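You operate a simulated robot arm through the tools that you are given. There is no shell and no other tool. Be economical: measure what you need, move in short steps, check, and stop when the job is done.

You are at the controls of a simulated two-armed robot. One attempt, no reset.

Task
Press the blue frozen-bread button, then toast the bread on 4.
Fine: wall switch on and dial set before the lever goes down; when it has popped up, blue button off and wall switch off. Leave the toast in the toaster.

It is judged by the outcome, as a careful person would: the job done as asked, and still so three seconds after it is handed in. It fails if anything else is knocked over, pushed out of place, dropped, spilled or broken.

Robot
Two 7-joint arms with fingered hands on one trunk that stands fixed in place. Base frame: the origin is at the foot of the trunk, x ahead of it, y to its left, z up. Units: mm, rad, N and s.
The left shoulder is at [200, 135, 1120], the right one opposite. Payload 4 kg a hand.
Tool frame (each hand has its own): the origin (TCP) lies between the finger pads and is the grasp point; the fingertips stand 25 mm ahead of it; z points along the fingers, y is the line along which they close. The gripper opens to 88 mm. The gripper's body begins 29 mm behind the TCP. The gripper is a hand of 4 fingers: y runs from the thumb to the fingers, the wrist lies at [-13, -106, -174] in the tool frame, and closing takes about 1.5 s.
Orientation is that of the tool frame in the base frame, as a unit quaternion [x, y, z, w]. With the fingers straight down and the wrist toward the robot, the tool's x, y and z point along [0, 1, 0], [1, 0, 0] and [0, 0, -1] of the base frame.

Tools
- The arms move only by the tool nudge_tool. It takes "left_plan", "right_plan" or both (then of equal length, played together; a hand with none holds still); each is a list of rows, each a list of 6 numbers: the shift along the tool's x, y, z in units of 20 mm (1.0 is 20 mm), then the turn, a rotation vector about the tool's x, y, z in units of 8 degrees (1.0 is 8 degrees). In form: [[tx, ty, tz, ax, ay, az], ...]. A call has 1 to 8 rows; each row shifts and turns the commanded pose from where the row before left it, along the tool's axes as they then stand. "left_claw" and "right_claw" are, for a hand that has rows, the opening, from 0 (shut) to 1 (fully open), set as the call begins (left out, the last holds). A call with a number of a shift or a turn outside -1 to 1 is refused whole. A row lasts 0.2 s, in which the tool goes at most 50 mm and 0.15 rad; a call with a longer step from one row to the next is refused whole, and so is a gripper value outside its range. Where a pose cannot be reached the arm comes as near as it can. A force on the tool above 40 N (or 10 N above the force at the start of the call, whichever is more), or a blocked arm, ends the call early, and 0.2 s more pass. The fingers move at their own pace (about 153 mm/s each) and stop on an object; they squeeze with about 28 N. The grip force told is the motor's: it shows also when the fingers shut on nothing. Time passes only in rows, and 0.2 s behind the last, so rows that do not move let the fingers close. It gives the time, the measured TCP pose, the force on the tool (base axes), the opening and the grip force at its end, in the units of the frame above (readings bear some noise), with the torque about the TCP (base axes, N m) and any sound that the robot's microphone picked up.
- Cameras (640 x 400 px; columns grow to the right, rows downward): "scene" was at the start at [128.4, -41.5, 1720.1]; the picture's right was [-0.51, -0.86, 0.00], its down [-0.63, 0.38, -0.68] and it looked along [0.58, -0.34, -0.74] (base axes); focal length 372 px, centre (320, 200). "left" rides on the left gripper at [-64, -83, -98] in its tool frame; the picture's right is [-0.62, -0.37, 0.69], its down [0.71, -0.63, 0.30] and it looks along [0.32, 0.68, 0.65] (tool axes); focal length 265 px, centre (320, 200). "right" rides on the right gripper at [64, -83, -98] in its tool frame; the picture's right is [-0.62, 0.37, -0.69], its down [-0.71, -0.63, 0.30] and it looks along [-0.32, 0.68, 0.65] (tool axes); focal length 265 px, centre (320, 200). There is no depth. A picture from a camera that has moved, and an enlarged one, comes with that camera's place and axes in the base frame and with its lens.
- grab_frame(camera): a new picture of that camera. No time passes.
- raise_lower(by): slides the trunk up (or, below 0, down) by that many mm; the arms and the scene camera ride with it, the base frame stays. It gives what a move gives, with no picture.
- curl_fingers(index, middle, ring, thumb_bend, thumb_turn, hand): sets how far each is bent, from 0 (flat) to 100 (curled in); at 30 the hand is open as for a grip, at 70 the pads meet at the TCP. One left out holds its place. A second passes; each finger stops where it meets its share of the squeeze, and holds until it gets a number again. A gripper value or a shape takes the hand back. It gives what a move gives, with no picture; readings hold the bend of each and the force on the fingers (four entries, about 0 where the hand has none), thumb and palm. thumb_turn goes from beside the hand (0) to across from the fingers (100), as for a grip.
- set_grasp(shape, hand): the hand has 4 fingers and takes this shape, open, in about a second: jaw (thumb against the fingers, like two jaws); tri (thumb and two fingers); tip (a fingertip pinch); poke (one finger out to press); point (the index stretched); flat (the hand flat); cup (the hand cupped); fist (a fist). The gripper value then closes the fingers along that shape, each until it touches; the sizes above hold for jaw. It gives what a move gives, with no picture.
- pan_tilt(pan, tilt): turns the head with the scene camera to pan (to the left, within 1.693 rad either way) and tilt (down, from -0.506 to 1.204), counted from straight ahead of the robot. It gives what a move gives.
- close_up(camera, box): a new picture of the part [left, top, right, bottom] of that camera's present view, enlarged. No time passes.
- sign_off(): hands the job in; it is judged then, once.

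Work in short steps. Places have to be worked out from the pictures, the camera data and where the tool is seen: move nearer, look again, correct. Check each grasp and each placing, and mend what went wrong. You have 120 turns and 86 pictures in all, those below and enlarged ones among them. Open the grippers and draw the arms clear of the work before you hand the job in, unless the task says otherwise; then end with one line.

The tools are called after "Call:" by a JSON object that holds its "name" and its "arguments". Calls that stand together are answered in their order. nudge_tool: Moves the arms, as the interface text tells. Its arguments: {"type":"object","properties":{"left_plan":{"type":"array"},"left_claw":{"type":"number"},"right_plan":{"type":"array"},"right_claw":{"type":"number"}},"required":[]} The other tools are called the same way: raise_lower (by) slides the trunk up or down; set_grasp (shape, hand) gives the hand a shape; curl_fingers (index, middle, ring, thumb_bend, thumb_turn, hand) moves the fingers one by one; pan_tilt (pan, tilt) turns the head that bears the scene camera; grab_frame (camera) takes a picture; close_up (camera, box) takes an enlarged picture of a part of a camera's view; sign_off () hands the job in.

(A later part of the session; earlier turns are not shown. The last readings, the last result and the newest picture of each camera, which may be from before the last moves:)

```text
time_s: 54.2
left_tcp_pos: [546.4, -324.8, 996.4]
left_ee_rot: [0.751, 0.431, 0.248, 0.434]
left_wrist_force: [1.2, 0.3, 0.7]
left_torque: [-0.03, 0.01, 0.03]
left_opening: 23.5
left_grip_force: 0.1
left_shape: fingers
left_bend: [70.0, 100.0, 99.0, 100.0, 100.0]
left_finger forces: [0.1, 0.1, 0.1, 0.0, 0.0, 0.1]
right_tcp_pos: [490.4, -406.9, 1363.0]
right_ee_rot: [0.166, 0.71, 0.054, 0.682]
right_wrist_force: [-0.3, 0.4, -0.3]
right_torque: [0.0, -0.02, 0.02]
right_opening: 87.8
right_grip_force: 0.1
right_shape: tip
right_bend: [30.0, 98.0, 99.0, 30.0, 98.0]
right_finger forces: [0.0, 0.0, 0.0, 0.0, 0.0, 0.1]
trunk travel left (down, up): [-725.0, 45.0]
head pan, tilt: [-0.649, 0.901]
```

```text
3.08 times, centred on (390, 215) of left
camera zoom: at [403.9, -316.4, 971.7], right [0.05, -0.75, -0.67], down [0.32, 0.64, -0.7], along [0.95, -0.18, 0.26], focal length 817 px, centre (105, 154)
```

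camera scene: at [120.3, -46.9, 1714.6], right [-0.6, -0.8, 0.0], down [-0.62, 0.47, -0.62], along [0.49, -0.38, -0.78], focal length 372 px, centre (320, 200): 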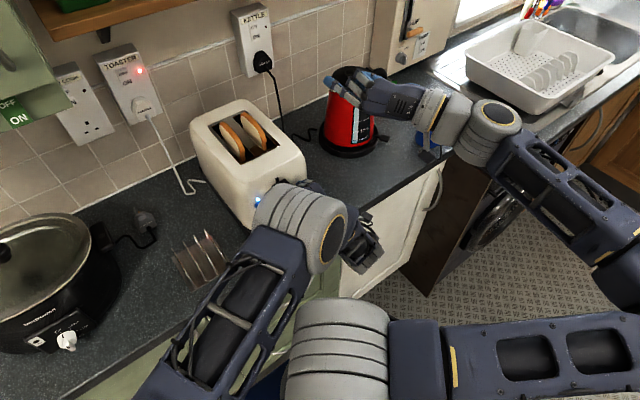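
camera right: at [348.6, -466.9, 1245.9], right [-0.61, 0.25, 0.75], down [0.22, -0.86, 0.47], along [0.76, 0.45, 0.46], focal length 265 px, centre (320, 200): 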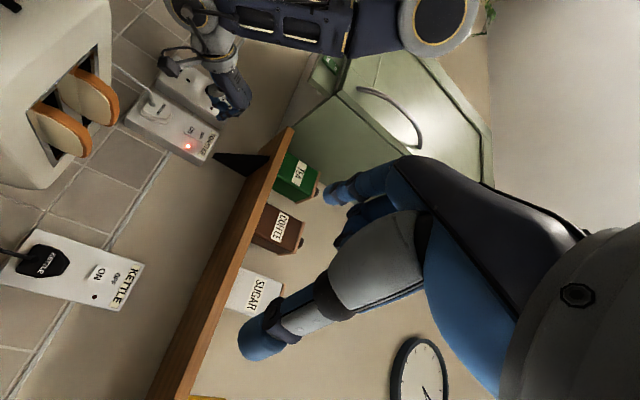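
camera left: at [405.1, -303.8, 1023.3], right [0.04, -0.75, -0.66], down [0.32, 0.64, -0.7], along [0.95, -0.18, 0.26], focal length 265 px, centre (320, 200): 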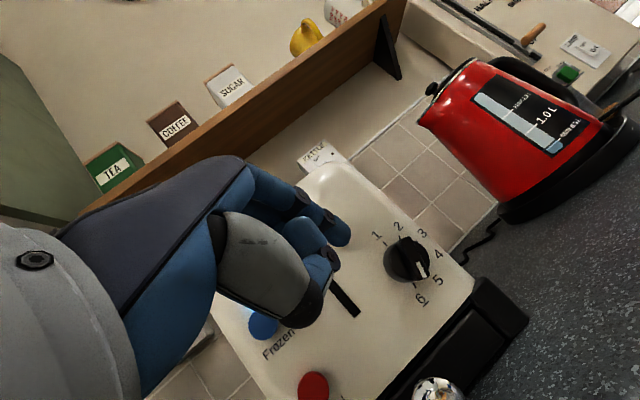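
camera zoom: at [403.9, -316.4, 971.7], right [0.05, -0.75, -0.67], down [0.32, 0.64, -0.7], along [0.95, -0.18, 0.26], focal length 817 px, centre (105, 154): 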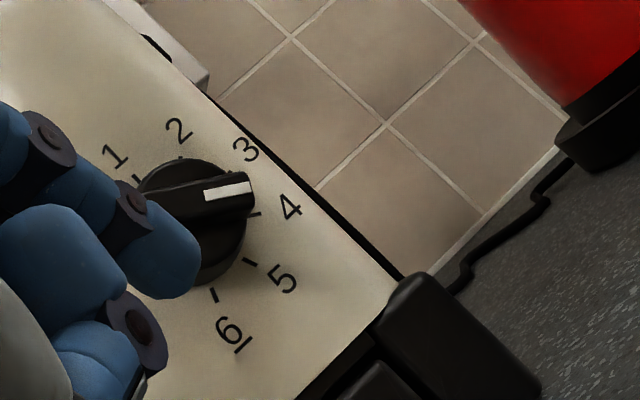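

The pointer looks close to 4. I'll zoom tighter to judge it against the tick.

Call:
{"name": "close_up", "arguments": {"camera": "left", "box": [325, 190, 405, 250]}}

```text
6.67 times, centred on (365, 220) of left
camera zoom: at [403.9, -316.4, 971.7], right [0.05, -0.75, -0.67], down [0.32, 0.64, -0.7], along [0.95, -0.18, 0.26], focal length 1769 px, centre (20, 67)
```

zoom: 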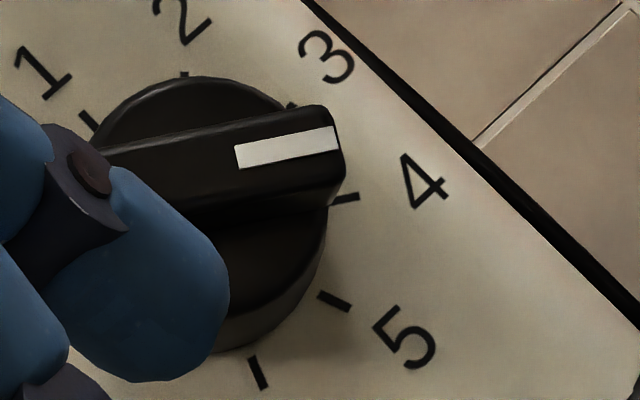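

The white mark is parallel to tick 4 (within ~2°): dial set to 4. Next the lever (block ≈ (603,−307,1080)): I'll withdraw up, restore two-finger poke and pitch the fingers 60° down to press it from above.

Call:
{"name": "nudge_tool", "arguments": {"left_plan": [[0.11, 0.93, -0.79, 0, 0, 0], [0.11, 0.93, -0.79, 0, 0, 0], [0.11, 0.93, -0.79, 0, 0, 0], [0.11, 0.93, -0.79, 0, 0, 0], [0.11, 0.93, -0.79, 0, 0, 0], [0.11, 0.93, -0.79, 0, 0, 0], [0, 0, 0, 0.94, 0, 0], [0, 0, 0, 0.94, 0, 0]]}}

Call:
{"name": "nudge_tool", "arguments": {"left_plan": [[0, 0, 0, 0.94, 0, 0], [0, 0, 0, 0.94, 0, 0]]}}

Call:
{"name": "set_grasp", "arguments": {"hand": "left", "shape": "poke"}}

Call:
{"name": "grab_frame", "arguments": {"camera": "left"}}

Call:
{"name": "grab_frame", "arguments": {"camera": "scene"}}

```text
time_s: 56.0
left_tcp_pos: [530.1, -300.0, 1138.4]
left_ee_rot: [0.802, 0.46, 0.19, 0.331]
left_wrist_force: [-0.8, -0.2, 0.2]
left_torque: [0.02, -0.01, -0.01]
left_opening: 23.8
left_grip_force: 0.1
left_shape: fingers
left_bend: [70.0, 100.0, 99.0, 100.0, 100.0]
left_finger forces: [0.0, 0.0, 0.0, 0.0, 0.0, 0.0]
right_tcp_pos: [489.9, -405.1, 1361.6]
right_ee_rot: [0.165, 0.71, 0.054, 0.683]
right_wrist_force: [0.2, 0.2, -0.5]
right_torque: [0.01, -0.01, -0.05]
right_opening: 88.2
right_grip_force: 0.0
right_shape: tip
right_bend: [30.0, 98.0, 99.0, 30.0, 98.0]
right_finger forces: [0.0, 0.0, 0.0, 0.1, 0.0, 0.0]
trunk travel left (down, up): [-725.0, 45.0]
head pan, tilt: [-0.649, 0.901]
```

```text
time_s: 56.6
left_tcp_pos: [529.8, -300.0, 1139.0]
left_ee_rot: [0.838, 0.481, 0.128, 0.224]
left_wrist_force: [0.7, 0.6, 0.6]
left_torque: [0.03, -0.02, 0.0]
left_opening: 24.0
left_grip_force: 0.1
left_shape: fingers
left_bend: [70.0, 100.0, 99.0, 100.0, 100.0]
left_finger forces: [0.1, 0.0, 0.0, 0.1, 0.0, 0.0]
right_tcp_pos: [491.1, -406.0, 1363.3]
right_ee_rot: [0.165, 0.71, 0.054, 0.682]
right_wrist_force: [0.3, 0.5, -0.2]
right_torque: [-0.02, 0.03, -0.01]
right_opening: 87.9
right_grip_force: 0.1
right_shape: tip
right_bend: [30.0, 98.0, 99.0, 30.0, 98.0]
right_finger forces: [0.0, 0.0, 0.0, 0.0, 0.1, 0.0]
trunk travel left (down, up): [-725.0, 45.0]
head pan, tilt: [-0.649, 0.901]
```

```text
time_s: 57.5
left_tcp_pos: [529.5, -300.4, 1139.6]
left_ee_rot: [0.838, 0.481, 0.129, 0.224]
left_wrist_force: [0.2, 0.2, 0.3]
left_torque: [-0.01, 0.01, 0.03]
left_opening: 0.0
left_grip_force: 0.0
left_shape: poke
left_bend: [70.0, 70.0, 99.0, 100.0, 100.0]
left_finger forces: [0.1, 0.1, 0.1, 0.0, 0.1, 0.0]
right_tcp_pos: [490.1, -406.6, 1362.6]
right_ee_rot: [0.166, 0.709, 0.053, 0.683]
right_wrist_force: [-0.6, 0.6, -0.8]
right_torque: [-0.03, 0.01, 0.01]
right_opening: 87.7
right_grip_force: 0.1
right_shape: tip
right_bend: [30.0, 98.0, 99.0, 30.0, 98.0]
right_finger forces: [0.1, 0.0, 0.1, 0.1, 0.0, 0.0]
trunk travel left (down, up): [-725.0, 45.0]
head pan, tilt: [-0.649, 0.901]
```

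```text
31 pictures are left
camera left: at [393.3, -294.5, 1181.9], right [-0.29, -0.55, -0.78], down [0.02, 0.82, -0.58], along [0.96, -0.18, -0.23], focal length 265 px, centre (320, 200)
```

left: 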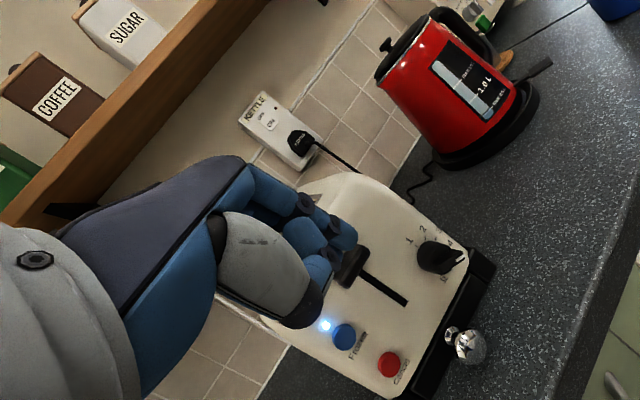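

```text
30 pictures are left
camera scene: at [120.3, -46.8, 1714.6], right [-0.6, -0.8, 0.0], down [-0.62, 0.47, -0.62], along [0.49, -0.38, -0.78], focal length 372 px, centre (320, 200)
```

scene: 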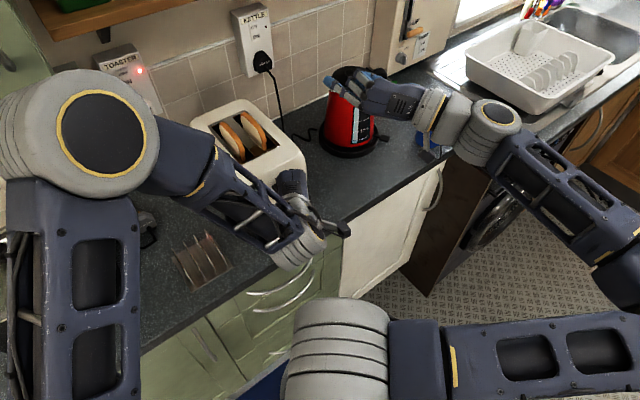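

Lever seen at ≈ (602,−305,1079). I'll reduce pitch to 45° for clearance of the knuckles, and bring the tips just above the lever block.

Call:
{"name": "nudge_tool", "arguments": {"left_plan": [[0, 0, 0, -0.94, 0, 0], [0, 0, 0, -0.94, 0, 0], [0.47, 0.37, 0.78, 0, 0, 0], [0.47, 0.37, 0.78, 0, 0, 0], [0.47, 0.37, 0.78, 0, 0, 0]]}}

Call:
{"name": "close_up", "arguments": {"camera": "left", "box": [260, 170, 460, 330]}}

Call:
{"name": "close_up", "arguments": {"camera": "scene", "box": [190, 90, 380, 260]}}

```text
time_s: 58.7
left_tcp_pos: [585.7, -300.3, 1121.4]
left_ee_rot: [0.801, 0.46, 0.189, 0.331]
left_wrist_force: [-0.2, 0.1, 0.9]
left_torque: [-0.01, -0.03, 0.0]
left_opening: 0.0
left_grip_force: 0.0
left_shape: poke
left_bend: [70.0, 70.0, 99.0, 100.0, 100.0]
left_finger forces: [0.1, 0.0, 0.0, 0.0, 0.0, 0.0]
right_tcp_pos: [491.8, -406.3, 1363.0]
right_ee_rot: [0.165, 0.711, 0.054, 0.681]
right_wrist_force: [0.5, 0.3, 0.3]
right_torque: [-0.01, -0.01, -0.01]
right_opening: 87.8
right_grip_force: 0.0
right_shape: tip
right_bend: [30.0, 98.0, 99.0, 30.0, 98.0]
right_finger forces: [0.0, 0.0, 0.1, 0.1, 0.1, 0.1]
trunk travel left (down, up): [-725.0, 45.0]
head pan, tilt: [-0.649, 0.901]
```

```text
2.50 times, centred on (360, 250) of left
camera zoom: at [443.1, -291.8, 1131.4], right [-0.12, -0.65, -0.75], down [0.16, 0.73, -0.66], along [0.98, -0.2, 0.02], focal length 664 px, centre (220, 75)
```

zoom: 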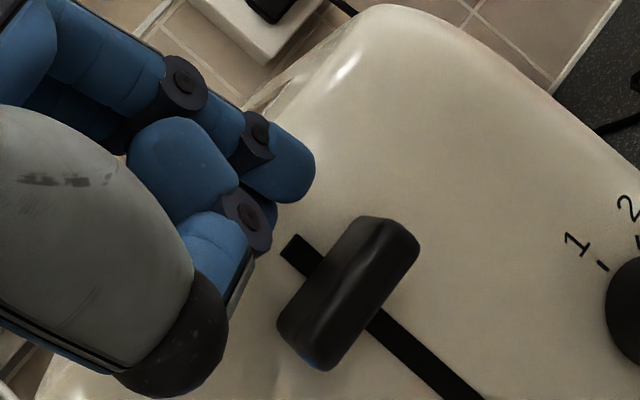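

```text
2.35 times, centred on (285, 175) of scene
camera zoom: at [120.2, -46.9, 1714.6], right [-0.6, -0.8, 0.0], down [-0.62, 0.47, -0.62], along [0.49, -0.38, -0.78], focal length 876 px, centre (402, 259)
```

zoom: 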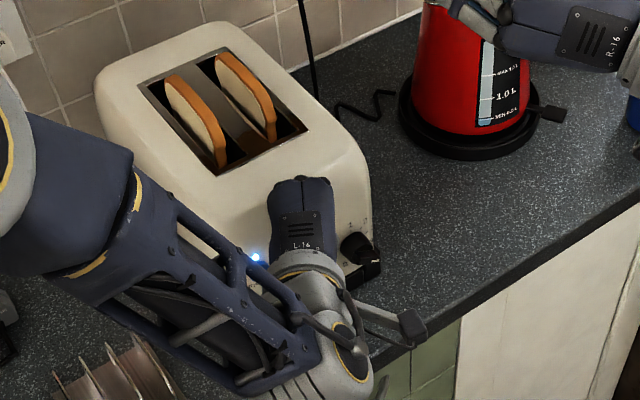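

Tips are directly above the lever block (≈ 18 mm). I'll press straight down in 10 mm steps.

Call:
{"name": "nudge_tool", "arguments": {"left_plan": [[0, -0.352, 0.353, 0, 0, 0], [0, -0.352, 0.353, 0, 0, 0], [0, -0.352, 0.353, 0, 0, 0], [0, -0.352, 0.353, 0, 0, 0], [0, -0.352, 0.353, 0, 0, 0]]}}

Call:
{"name": "close_up", "arguments": {"camera": "left", "box": [260, 170, 460, 330]}}

```text
time_s: 59.9
left_tcp_pos: [586.1, -299.7, 1071.2]
left_ee_rot: [0.801, 0.461, 0.191, 0.331]
left_wrist_force: [0.0, -0.4, 1.1]
left_torque: [-0.01, -0.03, 0.0]
left_opening: 0.0
left_grip_force: 0.0
left_shape: poke
left_bend: [70.0, 70.0, 99.0, 100.0, 100.0]
left_finger forces: [0.0, 1.2, 0.1, 0.1, 0.1, 0.0]
right_tcp_pos: [490.6, -405.0, 1360.3]
right_ee_rot: [0.165, 0.71, 0.053, 0.682]
right_wrist_force: [-0.4, 0.5, -0.4]
right_torque: [-0.01, 0.0, -0.03]
right_opening: 87.8
right_grip_force: 0.1
right_shape: tip
right_bend: [30.0, 98.0, 99.0, 30.0, 98.0]
right_finger forces: [0.0, 0.0, 0.1, 0.0, 0.1, 0.1]
trunk travel left (down, up): [-725.0, 45.0]
head pan, tilt: [-0.649, 0.901]
```

```text
2.50 times, centred on (360, 250) of left
camera zoom: at [443.1, -291.6, 1081.5], right [-0.12, -0.65, -0.75], down [0.16, 0.73, -0.66], along [0.98, -0.2, 0.02], focal length 664 px, centre (220, 75)
```

zoom: 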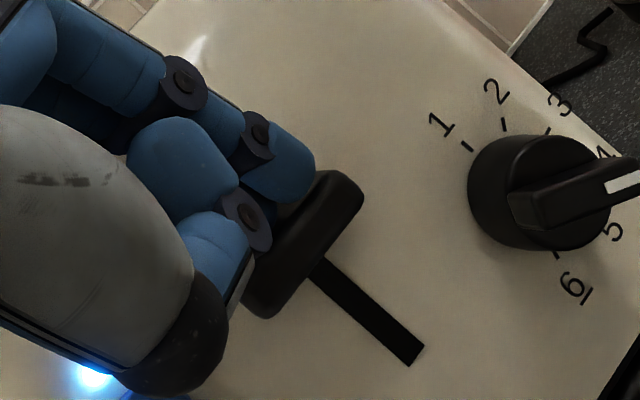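

The lever is moving under the fingers with little force. I continue down.

Call:
{"name": "nudge_tool", "arguments": {"left_plan": [[0, -0.352, 0.353, 0, 0, 0], [0, -0.352, 0.353, 0, 0, 0], [0, -0.25, 0.25, 0, 0, 0], [0, -0.18, 0.18, 0, 0, 0], [0, -0.18, 0.18, 0, 0, 0], [0, -0.18, 0.18, 0, 0, 0]]}}

Call:
{"name": "close_up", "arguments": {"camera": "left", "box": [260, 170, 460, 330]}}

```text
time_s: 61.3
left_tcp_pos: [587.1, -300.8, 1034.2]
left_ee_rot: [0.799, 0.46, 0.191, 0.335]
left_wrist_force: [-6.2, 6.2, 28.0]
left_torque: [-0.04, -0.44, 0.09]
left_opening: 0.0
left_grip_force: 0.1
left_shape: poke
left_bend: [70.0, 70.0, 99.0, 100.0, 100.0]
left_finger forces: [0.2, 27.1, 0.0, 0.0, 0.1, 0.0]
right_tcp_pos: [489.4, -405.9, 1363.2]
right_ee_rot: [0.165, 0.71, 0.053, 0.682]
right_wrist_force: [0.4, 0.7, 0.6]
right_torque: [-0.02, 0.0, -0.02]
right_opening: 87.8
right_grip_force: 0.1
right_shape: tip
right_bend: [30.0, 98.0, 99.0, 30.0, 98.0]
right_finger forces: [0.0, 0.0, 0.1, 0.1, 0.0, 0.1]
trunk travel left (down, up): [-725.0, 45.0]
head pan, tilt: [-0.649, 0.901]
```

```text
2.50 times, centred on (360, 250) of left
camera zoom: at [444.0, -292.4, 1042.6], right [-0.11, -0.66, -0.75], down [0.17, 0.73, -0.67], along [0.98, -0.2, 0.03], focal length 664 px, centre (220, 75)
```

zoom: 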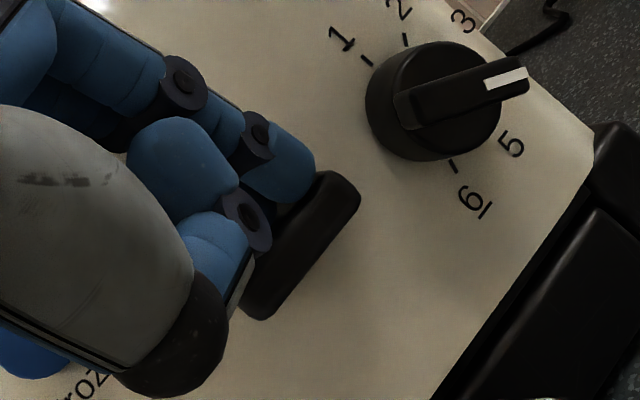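

28 N: the lever is at its stop, but no click was reported. I'll press 3 mm more briefly, then lift off and see whether it stays.

Call:
{"name": "nudge_tool", "arguments": {"left_plan": [[0, -0.1, 0.1, 0, 0, 0], [0, -0.05, 0.05, 0, 0, 0]]}}

Call:
{"name": "nudge_tool", "arguments": {"left_plan": [[0, 0.35, -0.35, 0, 0, 0], [0, 0.35, -0.35, 0, 0, 0], [-0.1, 0.3, -0.7, 0, 0, 0]]}}

Call:
{"name": "close_up", "arguments": {"camera": "left", "box": [260, 170, 460, 330]}}

```text
time_s: 61.7
left_tcp_pos: [588.1, -303.2, 1033.8]
left_ee_rot: [0.797, 0.459, 0.193, 0.341]
left_wrist_force: [-2.9, 3.4, 15.4]
left_torque: [-0.04, -0.23, 0.04]
left_opening: 0.0
left_grip_force: 0.0
left_shape: poke
left_bend: [70.0, 70.0, 99.0, 100.0, 100.0]
left_finger forces: [0.2, 15.4, 0.0, 0.0, 0.0, 0.0]
right_tcp_pos: [490.0, -406.3, 1361.9]
right_ee_rot: [0.166, 0.71, 0.054, 0.682]
right_wrist_force: [-0.7, 0.1, -0.5]
right_torque: [-0.02, 0.02, -0.01]
right_opening: 87.7
right_grip_force: 0.0
right_shape: tip
right_bend: [30.0, 98.0, 99.0, 30.0, 98.0]
right_finger forces: [0.0, 0.0, 0.0, 0.0, 0.1, 0.1]
trunk travel left (down, up): [-725.0, 45.0]
head pan, tilt: [-0.649, 0.901]
stopped in row 2 (left hand): the force on the tool passed its limit (the readings are from after the stop); the commanded pose is now the measured one
```

```text
time_s: 62.5
left_tcp_pos: [580.9, -300.9, 1064.2]
left_ee_rot: [0.799, 0.46, 0.192, 0.336]
left_wrist_force: [-1.4, 0.5, 0.3]
left_torque: [0.0, 0.01, 0.02]
left_opening: 0.0
left_grip_force: 0.1
left_shape: poke
left_bend: [70.0, 70.0, 99.0, 100.0, 100.0]
left_finger forces: [0.1, 0.0, 0.0, 0.0, 0.1, 0.0]
right_tcp_pos: [491.2, -405.1, 1361.6]
right_ee_rot: [0.165, 0.71, 0.054, 0.683]
right_wrist_force: [0.2, 0.1, -0.6]
right_torque: [0.0, 0.01, 0.04]
right_opening: 87.9
right_grip_force: 0.0
right_shape: tip
right_bend: [30.0, 98.0, 99.0, 30.0, 98.0]
right_finger forces: [0.0, 0.0, 0.0, 0.0, 0.0, 0.1]
trunk travel left (down, up): [-725.0, 45.0]
head pan, tilt: [-0.649, 0.901]
```

```text
2.50 times, centred on (360, 250) of left
camera zoom: at [438.0, -291.7, 1073.3], right [-0.11, -0.66, -0.75], down [0.17, 0.73, -0.66], along [0.98, -0.2, 0.03], focal length 664 px, centre (220, 75)
```

zoom: 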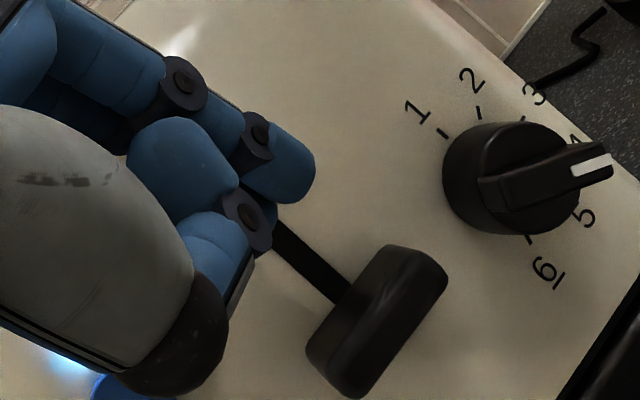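

The lever stays down: it has latched, with frozen lit and dial on 4. I'll withdraw and move the hand in front of the blue button (without touching), curl the middle finger again, and listen for the pop.

Call:
{"name": "nudge_tool", "arguments": {"left_plan": [[-0.5, -0.61, -0.61, 0, 0, 0], [-0.5, -0.61, -0.61, 0, 0, 0], [0.74, -0.39, -0.21, 0, 0, 0], [0.74, -0.39, -0.21, 0, 0, 0], [0.74, -0.39, -0.21, 0, 0, 0], [0.74, -0.39, -0.21, 0, 0, 0]]}}

Call:
{"name": "curl_fingers", "arguments": {"hand": "left", "index": 70, "middle": 100}}

Call:
{"name": "grab_frame", "arguments": {"camera": "left"}}

Call:
{"name": "close_up", "arguments": {"camera": "scene", "box": [190, 80, 380, 250]}}

```text
time_s: 63.9
left_tcp_pos: [541.9, -231.3, 1055.2]
left_ee_rot: [0.799, 0.46, 0.192, 0.335]
left_wrist_force: [0.0, 0.3, -0.2]
left_torque: [-0.05, 0.02, -0.01]
left_opening: 0.0
left_grip_force: 0.0
left_shape: poke
left_bend: [70.0, 70.0, 99.0, 100.0, 100.0]
left_finger forces: [0.0, 0.0, 0.1, 0.1, 0.0, 0.0]
right_tcp_pos: [489.9, -406.2, 1362.0]
right_ee_rot: [0.166, 0.71, 0.054, 0.683]
right_wrist_force: [0.4, 0.1, -0.5]
right_torque: [0.0, 0.0, 0.01]
right_opening: 87.8
right_grip_force: 0.1
right_shape: tip
right_bend: [30.0, 98.0, 99.0, 30.0, 98.0]
right_finger forces: [0.0, 0.0, 0.0, 0.0, 0.0, 0.0]
trunk travel left (down, up): [-725.0, 45.0]
head pan, tilt: [-0.649, 0.901]
```

```text
time_s: 64.9
left_tcp_pos: [541.4, -232.1, 1053.5]
left_ee_rot: [0.799, 0.459, 0.191, 0.338]
left_wrist_force: [-1.6, -1.2, 0.1]
left_torque: [-0.02, 0.04, 0.01]
left_opening: 23.5
left_grip_force: 0.1
left_shape: fingers
left_bend: [70.0, 100.0, 99.0, 100.0, 100.0]
left_finger forces: [0.0, 0.1, 0.1, 0.0, 0.0, 0.1]
right_tcp_pos: [491.6, -406.0, 1362.5]
right_ee_rot: [0.165, 0.71, 0.054, 0.683]
right_wrist_force: [-0.8, 0.3, -0.3]
right_torque: [0.0, 0.02, -0.02]
right_opening: 87.7
right_grip_force: 0.0
right_shape: tip
right_bend: [30.0, 98.0, 99.0, 30.0, 98.0]
right_finger forces: [0.0, 0.0, 0.0, 0.0, 0.0, 0.1]
trunk travel left (down, up): [-725.0, 45.0]
head pan, tilt: [-0.649, 0.901]
```

```text
24 pictures are left
camera left: at [399.3, -223.0, 1062.8], right [-0.11, -0.66, -0.75], down [0.17, 0.73, -0.67], along [0.98, -0.2, 0.03], focal length 265 px, centre (320, 200)
```

left: 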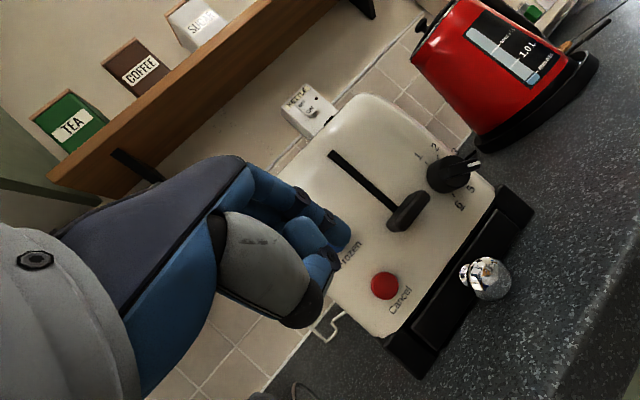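

```text
2.35 times, centred on (285, 165) of scene
camera zoom: at [120.3, -46.8, 1714.6], right [-0.6, -0.8, 0.0], down [-0.62, 0.47, -0.62], along [0.49, -0.38, -0.78], focal length 876 px, centre (402, 282)
```

zoom: 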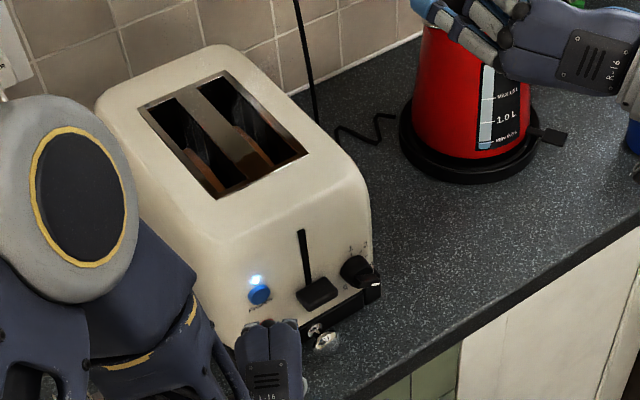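

The bread is down and glowing. I wait with still rows, listening for the pop.

Call:
{"name": "nudge_tool", "arguments": {"left_plan": [[0, 0, 0, 0, 0, 0], [0, 0, 0, 0, 0, 0], [0, 0, 0, 0, 0, 0], [0, 0, 0, 0, 0, 0], [0, 0, 0, 0, 0, 0], [0, 0, 0, 0, 0, 0], [0, 0, 0, 0, 0, 0], [0, 0, 0, 0, 0, 0]]}}

Call:
{"name": "nudge_tool", "arguments": {"left_plan": [[0, 0, 0, 0, 0, 0], [0, 0, 0, 0, 0, 0], [0, 0, 0, 0, 0, 0], [0, 0, 0, 0, 0, 0], [0, 0, 0, 0, 0, 0], [0, 0, 0, 0, 0, 0], [0, 0, 0, 0, 0, 0], [0, 0, 0, 0, 0, 0]]}}

Call:
{"name": "nudge_tool", "arguments": {"left_plan": [[0, 0, 0, 0, 0, 0], [0, 0, 0, 0, 0, 0], [0, 0, 0, 0, 0, 0], [0, 0, 0, 0, 0, 0], [0, 0, 0, 0, 0, 0], [0, 0, 0, 0, 0, 0], [0, 0, 0, 0, 0, 0], [0, 0, 0, 0, 0, 0]]}}

Call:
{"name": "nudge_tool", "arguments": {"left_plan": [[0, 0, 0, 0, 0, 0], [0, 0, 0, 0, 0, 0], [0, 0, 0, 0, 0, 0], [0, 0, 0, 0, 0, 0], [0, 0, 0, 0, 0, 0], [0, 0, 0, 0, 0, 0], [0, 0, 0, 0, 0, 0], [0, 0, 0, 0, 0, 0]]}}

Call:
{"name": "nudge_tool", "arguments": {"left_plan": [[0, 0, 0, 0, 0, 0], [0, 0, 0, 0, 0, 0], [0, 0, 0, 0, 0, 0], [0, 0, 0, 0, 0, 0], [0, 0, 0, 0, 0, 0], [0, 0, 0, 0, 0, 0], [0, 0, 0, 0, 0, 0], [0, 0, 0, 0, 0, 0]]}}

Call:
{"name": "nudge_tool", "arguments": {"left_plan": [[0, 0, 0, 0, 0, 0], [0, 0, 0, 0, 0, 0], [0, 0, 0, 0, 0, 0], [0, 0, 0, 0, 0, 0], [0, 0, 0, 0, 0, 0], [0, 0, 0, 0, 0, 0], [0, 0, 0, 0, 0, 0], [0, 0, 0, 0, 0, 0]]}}

```text
time_s: 66.7
left_tcp_pos: [542.4, -230.9, 1054.6]
left_ee_rot: [0.799, 0.459, 0.192, 0.337]
left_wrist_force: [0.6, -0.8, 0.6]
left_torque: [-0.02, 0.02, 0.02]
left_opening: 23.8
left_grip_force: 0.0
left_shape: fingers
left_bend: [70.0, 100.0, 99.0, 100.0, 100.0]
left_finger forces: [0.0, 0.0, 0.0, 0.0, 0.1, 0.0]
right_tcp_pos: [490.5, -405.1, 1362.3]
right_ee_rot: [0.166, 0.71, 0.054, 0.682]
right_wrist_force: [-1.3, 0.3, -0.4]
right_torque: [-0.01, 0.0, 0.04]
right_opening: 87.7
right_grip_force: 0.1
right_shape: tip
right_bend: [30.0, 98.0, 99.0, 30.0, 98.0]
right_finger forces: [0.0, 0.0, 0.0, 0.0, 0.0, 0.0]
trunk travel left (down, up): [-725.0, 45.0]
head pan, tilt: [-0.649, 0.901]
```

```text
time_s: 68.5
left_tcp_pos: [541.7, -231.5, 1053.4]
left_ee_rot: [0.799, 0.459, 0.192, 0.337]
left_wrist_force: [-0.1, 0.0, 0.0]
left_torque: [-0.02, 0.01, -0.01]
left_opening: 23.7
left_grip_force: 0.0
left_shape: fingers
left_bend: [70.0, 100.0, 99.0, 100.0, 100.0]
left_finger forces: [0.1, 0.0, 0.0, 0.1, 0.0, 0.1]
right_tcp_pos: [490.0, -406.1, 1362.2]
right_ee_rot: [0.166, 0.71, 0.053, 0.682]
right_wrist_force: [-0.5, -0.2, -0.1]
right_torque: [0.03, 0.0, -0.03]
right_opening: 87.7
right_grip_force: 0.0
right_shape: tip
right_bend: [30.0, 98.0, 99.0, 30.0, 98.0]
right_finger forces: [0.0, 0.0, 0.0, 0.1, 0.0, 0.1]
trunk travel left (down, up): [-725.0, 45.0]
head pan, tilt: [-0.649, 0.901]
```

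```text
time_s: 70.3
left_tcp_pos: [543.3, -231.5, 1053.2]
left_ee_rot: [0.799, 0.46, 0.192, 0.336]
left_wrist_force: [0.8, -0.5, 0.4]
left_torque: [0.02, -0.02, 0.01]
left_opening: 23.9
left_grip_force: 0.0
left_shape: fingers
left_bend: [70.0, 100.0, 99.0, 100.0, 100.0]
left_finger forces: [0.0, 0.1, 0.1, 0.0, 0.0, 0.0]
right_tcp_pos: [490.2, -404.7, 1362.8]
right_ee_rot: [0.167, 0.71, 0.054, 0.682]
right_wrist_force: [0.5, -0.2, 0.5]
right_torque: [0.0, 0.0, -0.01]
right_opening: 87.7
right_grip_force: 0.1
right_shape: tip
right_bend: [30.0, 98.0, 99.0, 30.0, 98.0]
right_finger forces: [0.0, 0.0, 0.0, 0.0, 0.0, 0.0]
trunk travel left (down, up): [-725.0, 45.0]
head pan, tilt: [-0.649, 0.901]
```

```text
time_s: 72.1
left_tcp_pos: [542.1, -231.6, 1053.7]
left_ee_rot: [0.799, 0.46, 0.192, 0.336]
left_wrist_force: [0.2, 0.1, 0.0]
left_torque: [-0.02, -0.01, 0.0]
left_opening: 23.8
left_grip_force: 0.1
left_shape: fingers
left_bend: [70.0, 100.0, 99.0, 100.0, 100.0]
left_finger forces: [0.1, 0.0, 0.1, 0.0, 0.0, 0.0]
right_tcp_pos: [490.8, -406.0, 1362.7]
right_ee_rot: [0.167, 0.709, 0.054, 0.683]
right_wrist_force: [-0.6, -1.8, 0.4]
right_torque: [0.02, -0.01, 0.03]
right_opening: 87.7
right_grip_force: 0.0
right_shape: tip
right_bend: [30.0, 98.0, 99.0, 30.0, 98.0]
right_finger forces: [0.0, 0.0, 0.0, 0.0, 0.1, 0.0]
trunk travel left (down, up): [-725.0, 45.0]
head pan, tilt: [-0.649, 0.901]
```

```text
time_s: 73.9
left_tcp_pos: [542.0, -232.1, 1053.5]
left_ee_rot: [0.799, 0.459, 0.192, 0.337]
left_wrist_force: [0.6, 0.1, 0.5]
left_torque: [-0.04, 0.02, 0.02]
left_opening: 23.5
left_grip_force: 0.0
left_shape: fingers
left_bend: [70.0, 100.0, 99.0, 100.0, 100.0]
left_finger forces: [0.0, 0.0, 0.1, 0.0, 0.0, 0.1]
right_tcp_pos: [490.4, -406.4, 1361.8]
right_ee_rot: [0.167, 0.71, 0.053, 0.682]
right_wrist_force: [-0.6, -0.2, -0.1]
right_torque: [-0.02, 0.02, 0.02]
right_opening: 88.2
right_grip_force: 0.1
right_shape: tip
right_bend: [30.0, 98.0, 99.0, 30.0, 98.0]
right_finger forces: [0.1, 0.0, 0.0, 0.1, 0.1, 0.1]
trunk travel left (down, up): [-725.0, 45.0]
head pan, tilt: [-0.649, 0.901]
```

```text
time_s: 75.7
left_tcp_pos: [541.9, -232.4, 1054.3]
left_ee_rot: [0.799, 0.459, 0.191, 0.337]
left_wrist_force: [-0.4, 0.4, 0.3]
left_torque: [0.01, -0.02, 0.0]
left_opening: 23.9
left_grip_force: 0.1
left_shape: fingers
left_bend: [70.0, 100.0, 99.0, 100.0, 100.0]
left_finger forces: [0.1, 0.0, 0.0, 0.0, 0.1, 0.1]
right_tcp_pos: [490.5, -405.7, 1362.9]
right_ee_rot: [0.166, 0.71, 0.054, 0.682]
right_wrist_force: [0.5, -0.6, -0.3]
right_torque: [-0.01, 0.0, 0.03]
right_opening: 87.9
right_grip_force: 0.1
right_shape: tip
right_bend: [30.0, 98.0, 99.0, 30.0, 98.0]
right_finger forces: [0.0, 0.0, 0.1, 0.0, 0.0, 0.1]
trunk travel left (down, up): [-725.0, 45.0]
head pan, tilt: [-0.649, 0.901]
```

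No pop yet at 75.7 s; I keep waiting.

Call:
{"name": "nudge_tool", "arguments": {"left_plan": [[0, 0, 0, 0, 0, 0], [0, 0, 0, 0, 0, 0], [0, 0, 0, 0, 0, 0], [0, 0, 0, 0, 0, 0], [0, 0, 0, 0, 0, 0], [0, 0, 0, 0, 0, 0], [0, 0, 0, 0, 0, 0], [0, 0, 0, 0, 0, 0]]}}

Call:
{"name": "nudge_tool", "arguments": {"left_plan": [[0, 0, 0, 0, 0, 0], [0, 0, 0, 0, 0, 0], [0, 0, 0, 0, 0, 0], [0, 0, 0, 0, 0, 0], [0, 0, 0, 0, 0, 0], [0, 0, 0, 0, 0, 0], [0, 0, 0, 0, 0, 0], [0, 0, 0, 0, 0, 0]]}}

Call:
{"name": "nudge_tool", "arguments": {"left_plan": [[0, 0, 0, 0, 0, 0], [0, 0, 0, 0, 0, 0], [0, 0, 0, 0, 0, 0], [0, 0, 0, 0, 0, 0], [0, 0, 0, 0, 0, 0], [0, 0, 0, 0, 0, 0], [0, 0, 0, 0, 0, 0], [0, 0, 0, 0, 0, 0]]}}

Call:
{"name": "nudge_tool", "arguments": {"left_plan": [[0, 0, 0, 0, 0, 0], [0, 0, 0, 0, 0, 0], [0, 0, 0, 0, 0, 0], [0, 0, 0, 0, 0, 0], [0, 0, 0, 0, 0, 0], [0, 0, 0, 0, 0, 0], [0, 0, 0, 0, 0, 0], [0, 0, 0, 0, 0, 0]]}}

Call:
{"name": "nudge_tool", "arguments": {"left_plan": [[0, 0, 0, 0, 0, 0], [0, 0, 0, 0, 0, 0], [0, 0, 0, 0, 0, 0], [0, 0, 0, 0, 0, 0], [0, 0, 0, 0, 0, 0], [0, 0, 0, 0, 0, 0], [0, 0, 0, 0, 0, 0], [0, 0, 0, 0, 0, 0]]}}

Call:
{"name": "nudge_tool", "arguments": {"left_plan": [[0, 0, 0, 0, 0, 0], [0, 0, 0, 0, 0, 0], [0, 0, 0, 0, 0, 0], [0, 0, 0, 0, 0, 0], [0, 0, 0, 0, 0, 0], [0, 0, 0, 0, 0, 0], [0, 0, 0, 0, 0, 0], [0, 0, 0, 0, 0, 0]]}}

Call:
{"name": "close_up", "arguments": {"camera": "scene", "box": [190, 80, 380, 250]}}

```text
time_s: 77.5
left_tcp_pos: [543.2, -231.0, 1054.8]
left_ee_rot: [0.799, 0.46, 0.192, 0.337]
left_wrist_force: [0.1, 0.2, 0.3]
left_torque: [-0.01, 0.0, -0.01]
left_opening: 23.7
left_grip_force: 0.0
left_shape: fingers
left_bend: [70.0, 100.0, 99.0, 100.0, 100.0]
left_finger forces: [0.1, 0.0, 0.0, 0.0, 0.1, 0.0]
right_tcp_pos: [489.8, -406.3, 1363.9]
right_ee_rot: [0.166, 0.71, 0.054, 0.682]
right_wrist_force: [1.1, -0.2, -0.3]
right_torque: [-0.01, 0.03, 0.0]
right_opening: 87.8
right_grip_force: 0.1
right_shape: tip
right_bend: [30.0, 98.0, 99.0, 30.0, 98.0]
right_finger forces: [0.0, 0.0, 0.0, 0.0, 0.0, 0.1]
trunk travel left (down, up): [-725.0, 45.0]
head pan, tilt: [-0.649, 0.901]
```

```text
time_s: 79.3
left_tcp_pos: [541.3, -232.2, 1054.1]
left_ee_rot: [0.799, 0.46, 0.192, 0.337]
left_wrist_force: [-0.2, 0.2, 0.1]
left_torque: [-0.02, 0.03, 0.02]
left_opening: 23.9
left_grip_force: 0.0
left_shape: fingers
left_bend: [70.0, 100.0, 99.0, 100.0, 100.0]
left_finger forces: [0.0, 0.0, 0.0, 0.0, 0.1, 0.0]
right_tcp_pos: [489.7, -404.1, 1362.2]
right_ee_rot: [0.166, 0.71, 0.054, 0.682]
right_wrist_force: [-0.8, 0.3, 0.6]
right_torque: [0.04, 0.03, 0.01]
right_opening: 87.6
right_grip_force: 0.0
right_shape: tip
right_bend: [30.0, 98.0, 99.0, 30.0, 98.0]
right_finger forces: [0.1, 0.0, 0.0, 0.0, 0.0, 0.0]
trunk travel left (down, up): [-725.0, 45.0]
head pan, tilt: [-0.649, 0.901]
```

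```text
time_s: 81.1
left_tcp_pos: [542.2, -232.5, 1054.4]
left_ee_rot: [0.799, 0.459, 0.192, 0.337]
left_wrist_force: [0.0, -0.3, -0.2]
left_torque: [-0.03, 0.01, 0.01]
left_opening: 23.9
left_grip_force: 0.0
left_shape: fingers
left_bend: [70.0, 100.0, 99.0, 100.0, 100.0]
left_finger forces: [0.0, 0.1, 0.1, 0.1, 0.1, 0.0]
right_tcp_pos: [490.0, -406.6, 1362.0]
right_ee_rot: [0.166, 0.709, 0.054, 0.683]
right_wrist_force: [0.0, -0.1, 0.4]
right_torque: [0.03, -0.02, -0.03]
right_opening: 88.0
right_grip_force: 0.0
right_shape: tip
right_bend: [30.0, 98.0, 99.0, 30.0, 98.0]
right_finger forces: [0.1, 0.0, 0.0, 0.1, 0.1, 0.0]
trunk travel left (down, up): [-725.0, 45.0]
head pan, tilt: [-0.649, 0.901]
```

```text
time_s: 82.9
left_tcp_pos: [542.1, -231.4, 1054.0]
left_ee_rot: [0.799, 0.459, 0.192, 0.337]
left_wrist_force: [0.4, 0.2, -1.5]
left_torque: [0.0, 0.02, 0.02]
left_opening: 23.9
left_grip_force: 0.1
left_shape: fingers
left_bend: [70.0, 100.0, 99.0, 100.0, 100.0]
left_finger forces: [0.1, 0.0, 0.0, 0.0, 0.0, 0.1]
right_tcp_pos: [490.9, -405.6, 1362.0]
right_ee_rot: [0.165, 0.71, 0.054, 0.682]
right_wrist_force: [0.6, -0.1, -0.4]
right_torque: [0.0, -0.04, 0.01]
right_opening: 88.1
right_grip_force: 0.1
right_shape: tip
right_bend: [30.0, 98.0, 99.0, 30.0, 98.0]
right_finger forces: [0.1, 0.1, 0.1, 0.0, 0.0, 0.0]
trunk travel left (down, up): [-725.0, 45.0]
head pan, tilt: [-0.649, 0.901]
```

```text
time_s: 84.7
left_tcp_pos: [541.3, -231.8, 1054.6]
left_ee_rot: [0.799, 0.459, 0.192, 0.337]
left_wrist_force: [-0.1, -0.5, -0.2]
left_torque: [0.04, -0.01, 0.01]
left_opening: 23.9
left_grip_force: 0.2
left_shape: fingers
left_bend: [70.0, 100.0, 99.0, 100.0, 100.0]
left_finger forces: [0.0, 0.1, 0.0, 0.0, 0.1, 0.0]
right_tcp_pos: [489.7, -406.2, 1360.6]
right_ee_rot: [0.166, 0.71, 0.054, 0.683]
right_wrist_force: [-0.4, -0.2, -0.5]
right_torque: [-0.01, 0.01, 0.02]
right_opening: 87.9
right_grip_force: 0.1
right_shape: tip
right_bend: [30.0, 98.0, 99.0, 30.0, 98.0]
right_finger forces: [0.1, 0.1, 0.0, 0.1, 0.0, 0.0]
trunk travel left (down, up): [-725.0, 45.0]
head pan, tilt: [-0.649, 0.901]
heard: pop
```

```text
time_s: 86.5
left_tcp_pos: [541.2, -231.8, 1054.3]
left_ee_rot: [0.8, 0.459, 0.191, 0.337]
left_wrist_force: [0.4, 0.1, 0.3]
left_torque: [0.01, -0.02, -0.02]
left_opening: 23.8
left_grip_force: 0.1
left_shape: fingers
left_bend: [70.0, 100.0, 99.0, 100.0, 100.0]
left_finger forces: [0.1, 0.0, 0.1, 0.0, 0.0, 0.0]
right_tcp_pos: [490.9, -405.8, 1361.9]
right_ee_rot: [0.166, 0.71, 0.054, 0.682]
right_wrist_force: [0.8, 0.2, 0.6]
right_torque: [0.0, -0.01, -0.02]
right_opening: 88.0
right_grip_force: 0.1
right_shape: tip
right_bend: [30.0, 98.0, 99.0, 30.0, 98.0]
right_finger forces: [0.0, 0.0, 0.0, 0.0, 0.0, 0.1]
trunk travel left (down, up): [-725.0, 45.0]
head pan, tilt: [-0.649, 0.901]
```

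```text
2.35 times, centred on (285, 165) of scene
camera zoom: at [120.3, -46.8, 1714.6], right [-0.6, -0.8, 0.0], down [-0.62, 0.47, -0.62], along [0.49, -0.38, -0.78], focal length 876 px, centre (402, 282)
```

zoom: 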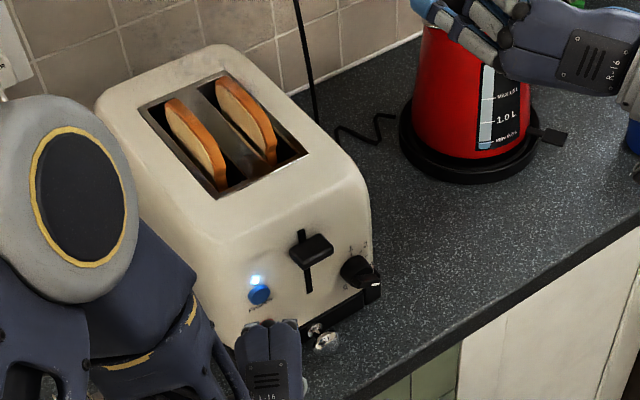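

Pop heard and the toast is up; the frozen light is still on. I'll press the blue button once more to turn it off.

Call:
{"name": "nudge_tool", "arguments": {"left_plan": [[0.457, 0.6, 0.65, 0, 0, 0], [0.457, 0.6, 0.65, 0, 0, 0], [0.307, 0.42, 0.47, 0, 0, 0], [0.075, 0.092, 0.092, 0, 0, 0], [0.075, 0.092, 0.092, 0, 0, 0], [0.075, 0.092, 0.092, 0, 0, 0]]}}

Call:
{"name": "close_up", "arguments": {"camera": "left", "box": [260, 170, 460, 330]}}

```text
time_s: 87.9
left_tcp_pos: [597.1, -243.5, 1054.8]
left_ee_rot: [0.798, 0.462, 0.193, 0.335]
left_wrist_force: [-0.9, 0.5, 0.2]
left_torque: [0.0, 0.05, 0.0]
left_opening: 22.8
left_grip_force: 1.1
left_shape: fingers
left_bend: [70.0, 100.0, 99.0, 100.0, 100.0]
left_finger forces: [1.5, 0.0, 0.0, 0.1, 0.0, 0.0]
left hand out of reach, approached as far as the arm can: row 3, 5
right_tcp_pos: [490.0, -405.5, 1362.7]
right_ee_rot: [0.166, 0.71, 0.053, 0.682]
right_wrist_force: [0.3, 0.6, 0.8]
right_torque: [0.0, 0.01, 0.03]
right_opening: 87.8
right_grip_force: 0.1
right_shape: tip
right_bend: [30.0, 98.0, 99.0, 30.0, 98.0]
right_finger forces: [0.0, 0.0, 0.1, 0.1, 0.1, 0.0]
trunk travel left (down, up): [-725.0, 45.0]
head pan, tilt: [-0.649, 0.901]
heard: click
```

```text
2.50 times, centred on (360, 250) of left
camera zoom: at [455.2, -235.9, 1063.1], right [-0.1, -0.66, -0.75], down [0.16, 0.73, -0.66], along [0.98, -0.19, 0.03], focal length 664 px, centre (220, 75)
```

zoom: 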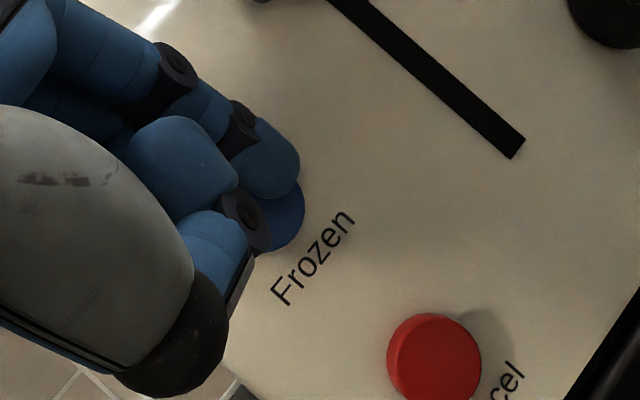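

Click heard and no blue glow now. I'll back straight off and check.

Call:
{"name": "nudge_tool", "arguments": {"left_plan": [[-0.4, -0.5, -0.5, 0, 0, 0], [-0.5, -0.61, -0.61, 0, 0, 0], [-0.5, -0.61, -0.61, 0, 0, 0], [0, 0.5, -0.5, 0, 0, 0], [0, 0.5, -0.5, 0, 0, 0]]}}

Call:
{"name": "close_up", "arguments": {"camera": "scene", "box": [190, 80, 380, 250]}}

```text
time_s: 89.1
left_tcp_pos: [544.4, -241.5, 1081.5]
left_ee_rot: [0.799, 0.46, 0.192, 0.337]
left_wrist_force: [0.0, 0.1, -0.8]
left_torque: [0.0, -0.03, -0.02]
left_opening: 23.6
left_grip_force: 0.1
left_shape: fingers
left_bend: [70.0, 100.0, 99.0, 100.0, 100.0]
left_finger forces: [0.0, 0.0, 0.0, 0.0, 0.0, 0.0]
right_tcp_pos: [489.6, -406.4, 1363.2]
right_ee_rot: [0.166, 0.71, 0.053, 0.682]
right_wrist_force: [-0.2, -0.1, -1.1]
right_torque: [-0.03, 0.04, 0.01]
right_opening: 88.0
right_grip_force: 0.0
right_shape: tip
right_bend: [30.0, 98.0, 99.0, 30.0, 98.0]
right_finger forces: [0.0, 0.1, 0.0, 0.0, 0.0, 0.0]
trunk travel left (down, up): [-725.0, 45.0]
head pan, tilt: [-0.649, 0.901]
```

```text
2.35 times, centred on (285, 165) of scene
camera zoom: at [120.4, -47.0, 1714.6], right [-0.6, -0.8, 0.0], down [-0.62, 0.47, -0.62], along [0.49, -0.38, -0.78], focal length 876 px, centre (402, 282)
```

zoom: 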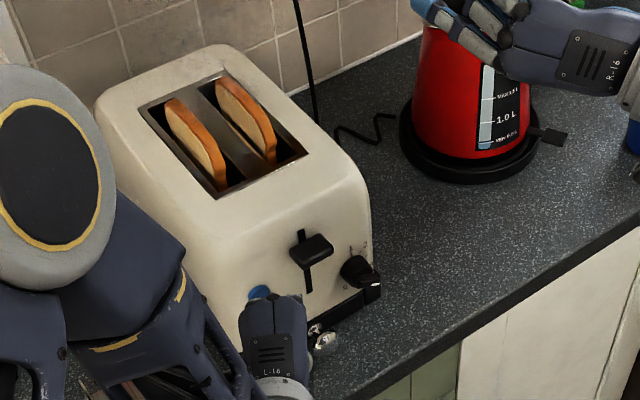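

Frozen light is off, toast up, dial still on 4. Now the wall switch: I raise the left hand clear and bring it over toward the wall, rotating back to pointing straight forward.

Call:
{"name": "nudge_tool", "arguments": {"left_plan": [[0.216, 0.8, -0.975, 0, 0, 0], [0.216, 0.8, -0.975, 0, 0, 0], [0.216, 0.8, -0.975, 0, 0, 0], [0.216, 0.8, -0.975, 0, 0, 0], [0.216, 0.8, -0.975, 0, 0, 0], [0.216, 0.8, -0.975, 0, 0, 0], [0.216, 0.8, -0.975, 0, 0, 0], [0.216, 0.8, -0.975, 0, 0, 0]]}}

Call:
{"name": "nudge_tool", "arguments": {"left_plan": [[0.84, 0.51, 0.31, 0, 0, 0], [0.84, 0.51, 0.31, 0, 0, 0], [0.84, 0.51, 0.31, 0, 0, 0], [0.84, 0.51, 0.31, 0, 0, 0], [0.84, 0.51, 0.31, 0, 0, 0], [0.84, 0.51, 0.31, 0, 0, 0], [0.84, 0.51, 0.31, 0, 0, 0]]}}

Call:
{"name": "nudge_tool", "arguments": {"left_plan": [[0, 0, 0.2, -0.785, 0.505, -0.208], [0, 0, 0.3, -0.785, 0.505, -0.208], [0, 0, 0.5, -0.785, 0.505, -0.208], [0, 0, 0.5, -0.785, 0.505, -0.208], [0, 0, 0.6, -0.785, 0.505, -0.208], [0, 0, 0.6, -0.785, 0.505, -0.208], [0, 0, 0.6, -0.785, 0.505, -0.208]]}}

Call:
{"name": "grab_frame", "arguments": {"camera": "scene"}}

```text
time_s: 90.9
left_tcp_pos: [543.0, -199.6, 1283.5]
left_ee_rot: [0.799, 0.46, 0.192, 0.336]
left_wrist_force: [-0.3, 0.4, -0.3]
left_torque: [-0.01, -0.02, 0.0]
left_opening: 24.1
left_grip_force: 0.0
left_shape: fingers
left_bend: [70.0, 100.0, 99.0, 100.0, 100.0]
left_finger forces: [0.0, 0.0, 0.0, 0.0, 0.0, 0.0]
right_tcp_pos: [490.4, -405.3, 1362.0]
right_ee_rot: [0.166, 0.71, 0.054, 0.682]
right_wrist_force: [-0.1, 0.3, -0.6]
right_torque: [0.01, 0.0, -0.01]
right_opening: 87.8
right_grip_force: 0.0
right_shape: tip
right_bend: [30.0, 98.0, 99.0, 30.0, 98.0]
right_finger forces: [0.0, 0.0, 0.0, 0.0, 0.1, 0.1]
trunk travel left (down, up): [-725.0, 45.0]
head pan, tilt: [-0.649, 0.901]
```

```text
time_s: 92.5
left_tcp_pos: [670.9, -139.8, 1303.1]
left_ee_rot: [0.799, 0.46, 0.192, 0.337]
left_wrist_force: [0.5, -0.5, 0.9]
left_torque: [-0.02, 0.01, 0.01]
left_opening: 24.0
left_grip_force: 0.1
left_shape: fingers
left_bend: [70.0, 100.0, 99.0, 100.0, 100.0]
left_finger forces: [0.0, 0.1, 0.1, 0.0, 0.0, 0.0]
right_tcp_pos: [490.6, -406.4, 1362.5]
right_ee_rot: [0.166, 0.71, 0.053, 0.683]
right_wrist_force: [-0.7, -0.2, -0.1]
right_torque: [-0.01, 0.02, 0.03]
right_opening: 88.2
right_grip_force: 0.1
right_shape: tip
right_bend: [30.0, 98.0, 99.0, 30.0, 98.0]
right_finger forces: [0.0, 0.0, 0.0, 0.1, 0.0, 0.1]
trunk travel left (down, up): [-725.0, 45.0]
head pan, tilt: [-0.649, 0.901]
```

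```text
time_s: 94.1
left_tcp_pos: [668.9, -146.8, 1301.3]
left_ee_rot: [0.795, 0.452, 0.203, 0.35]
left_wrist_force: [0.3, 0.5, -0.4]
left_torque: [0.01, 0.01, 0.02]
left_opening: 24.1
left_grip_force: 0.0
left_shape: fingers
left_bend: [70.0, 100.0, 99.0, 100.0, 100.0]
left_finger forces: [0.0, 0.1, 0.0, 0.0, 0.0, 0.0]
left hand out of reach, approached as far as the arm can: row 1, 2, 3, 4, 5, 6, 7
right_tcp_pos: [491.1, -405.1, 1362.7]
right_ee_rot: [0.166, 0.71, 0.053, 0.682]
right_wrist_force: [-0.2, 1.0, -0.1]
right_torque: [0.02, -0.04, -0.05]
right_opening: 88.1
right_grip_force: 0.0
right_shape: tip
right_bend: [30.0, 98.0, 99.0, 30.0, 98.0]
right_finger forces: [0.0, 0.0, 0.0, 0.0, 0.1, 0.1]
trunk travel left (down, up): [-725.0, 45.0]
head pan, tilt: [-0.649, 0.901]
```

```text
19 pictures are left
camera scene: at [120.4, -46.8, 1714.6], right [-0.6, -0.8, 0.0], down [-0.62, 0.47, -0.62], along [0.49, -0.38, -0.78], focal length 372 px, centre (320, 200)
```

scene: 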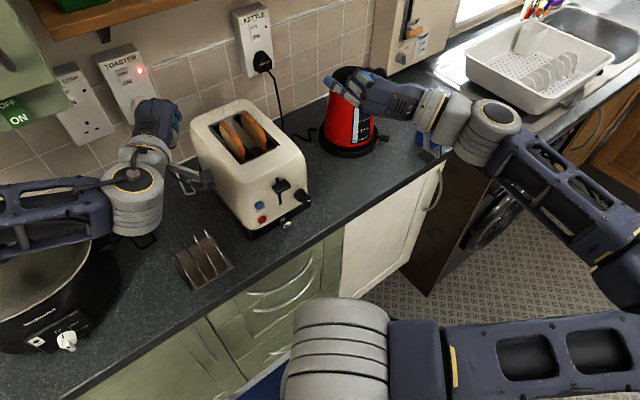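

Rotating there is out of reach. I'll go back along the known-good path: back to ≈ (560,−235,1250), turn to yaw 0 / pitch 30 there.

Call:
{"name": "nudge_tool", "arguments": {"left_plan": [[-0.93, -0.51, 0, 0, 0, 0], [-0.93, -0.51, 0, 0, 0, 0], [-0.93, -0.51, 0, 0, 0, 0], [-0.93, -0.51, 0, 0, 0, 0], [-0.93, -0.51, 0, 0, 0, 0], [-0.93, -0.51, 0, 0, 0, 0], [-0.93, -0.51, 0, 0, 0, 0]]}}

Call:
{"name": "nudge_tool", "arguments": {"left_plan": [[0, 0, 0, -0.366, 0.594, -0.455], [0, 0, 0, -0.366, 0.594, -0.455], [0, 0, 0, -0.366, 0.594, -0.455], [0, 0, 0, -0.366, 0.594, -0.455], [0, 0, 0, -0.366, 0.594, -0.455]]}}

```text
time_s: 95.7
left_tcp_pos: [561.5, -235.0, 1247.3]
left_ee_rot: [0.795, 0.453, 0.204, 0.349]
left_wrist_force: [-0.3, 0.8, -0.5]
left_torque: [-0.01, 0.01, -0.02]
left_opening: 24.2
left_grip_force: 0.1
left_shape: fingers
left_bend: [70.0, 100.0, 99.0, 100.0, 100.0]
left_finger forces: [0.1, 0.0, 0.1, 0.1, 0.0, 0.0]
right_tcp_pos: [490.4, -405.2, 1362.2]
right_ee_rot: [0.166, 0.71, 0.053, 0.682]
right_wrist_force: [-0.5, -1.4, 0.0]
right_torque: [0.02, 0.01, -0.03]
right_opening: 87.8
right_grip_force: 0.0
right_shape: tip
right_bend: [30.0, 98.0, 99.0, 30.0, 98.0]
right_finger forces: [0.0, 0.0, 0.0, 0.1, 0.1, 0.1]
trunk travel left (down, up): [-725.0, 45.0]
head pan, tilt: [-0.649, 0.901]
```

```text
time_s: 96.9
left_tcp_pos: [561.2, -233.4, 1248.1]
left_ee_rot: [0.604, 0.605, 0.359, 0.374]
left_wrist_force: [0.5, 0.7, -0.4]
left_torque: [0.0, -0.03, 0.0]
left_opening: 24.0
left_grip_force: 0.1
left_shape: fingers
left_bend: [70.0, 100.0, 99.0, 100.0, 100.0]
left_finger forces: [0.0, 0.0, 0.0, 0.1, 0.1, 0.1]
right_tcp_pos: [489.5, -405.6, 1362.2]
right_ee_rot: [0.166, 0.71, 0.053, 0.682]
right_wrist_force: [-0.6, -0.2, 0.0]
right_torque: [0.01, 0.04, -0.03]
right_opening: 87.9
right_grip_force: 0.1
right_shape: tip
right_bend: [30.0, 98.0, 99.0, 30.0, 98.0]
right_finger forces: [0.1, 0.1, 0.0, 0.0, 0.0, 0.1]
trunk travel left (down, up): [-725.0, 45.0]
head pan, tilt: [-0.649, 0.901]
```

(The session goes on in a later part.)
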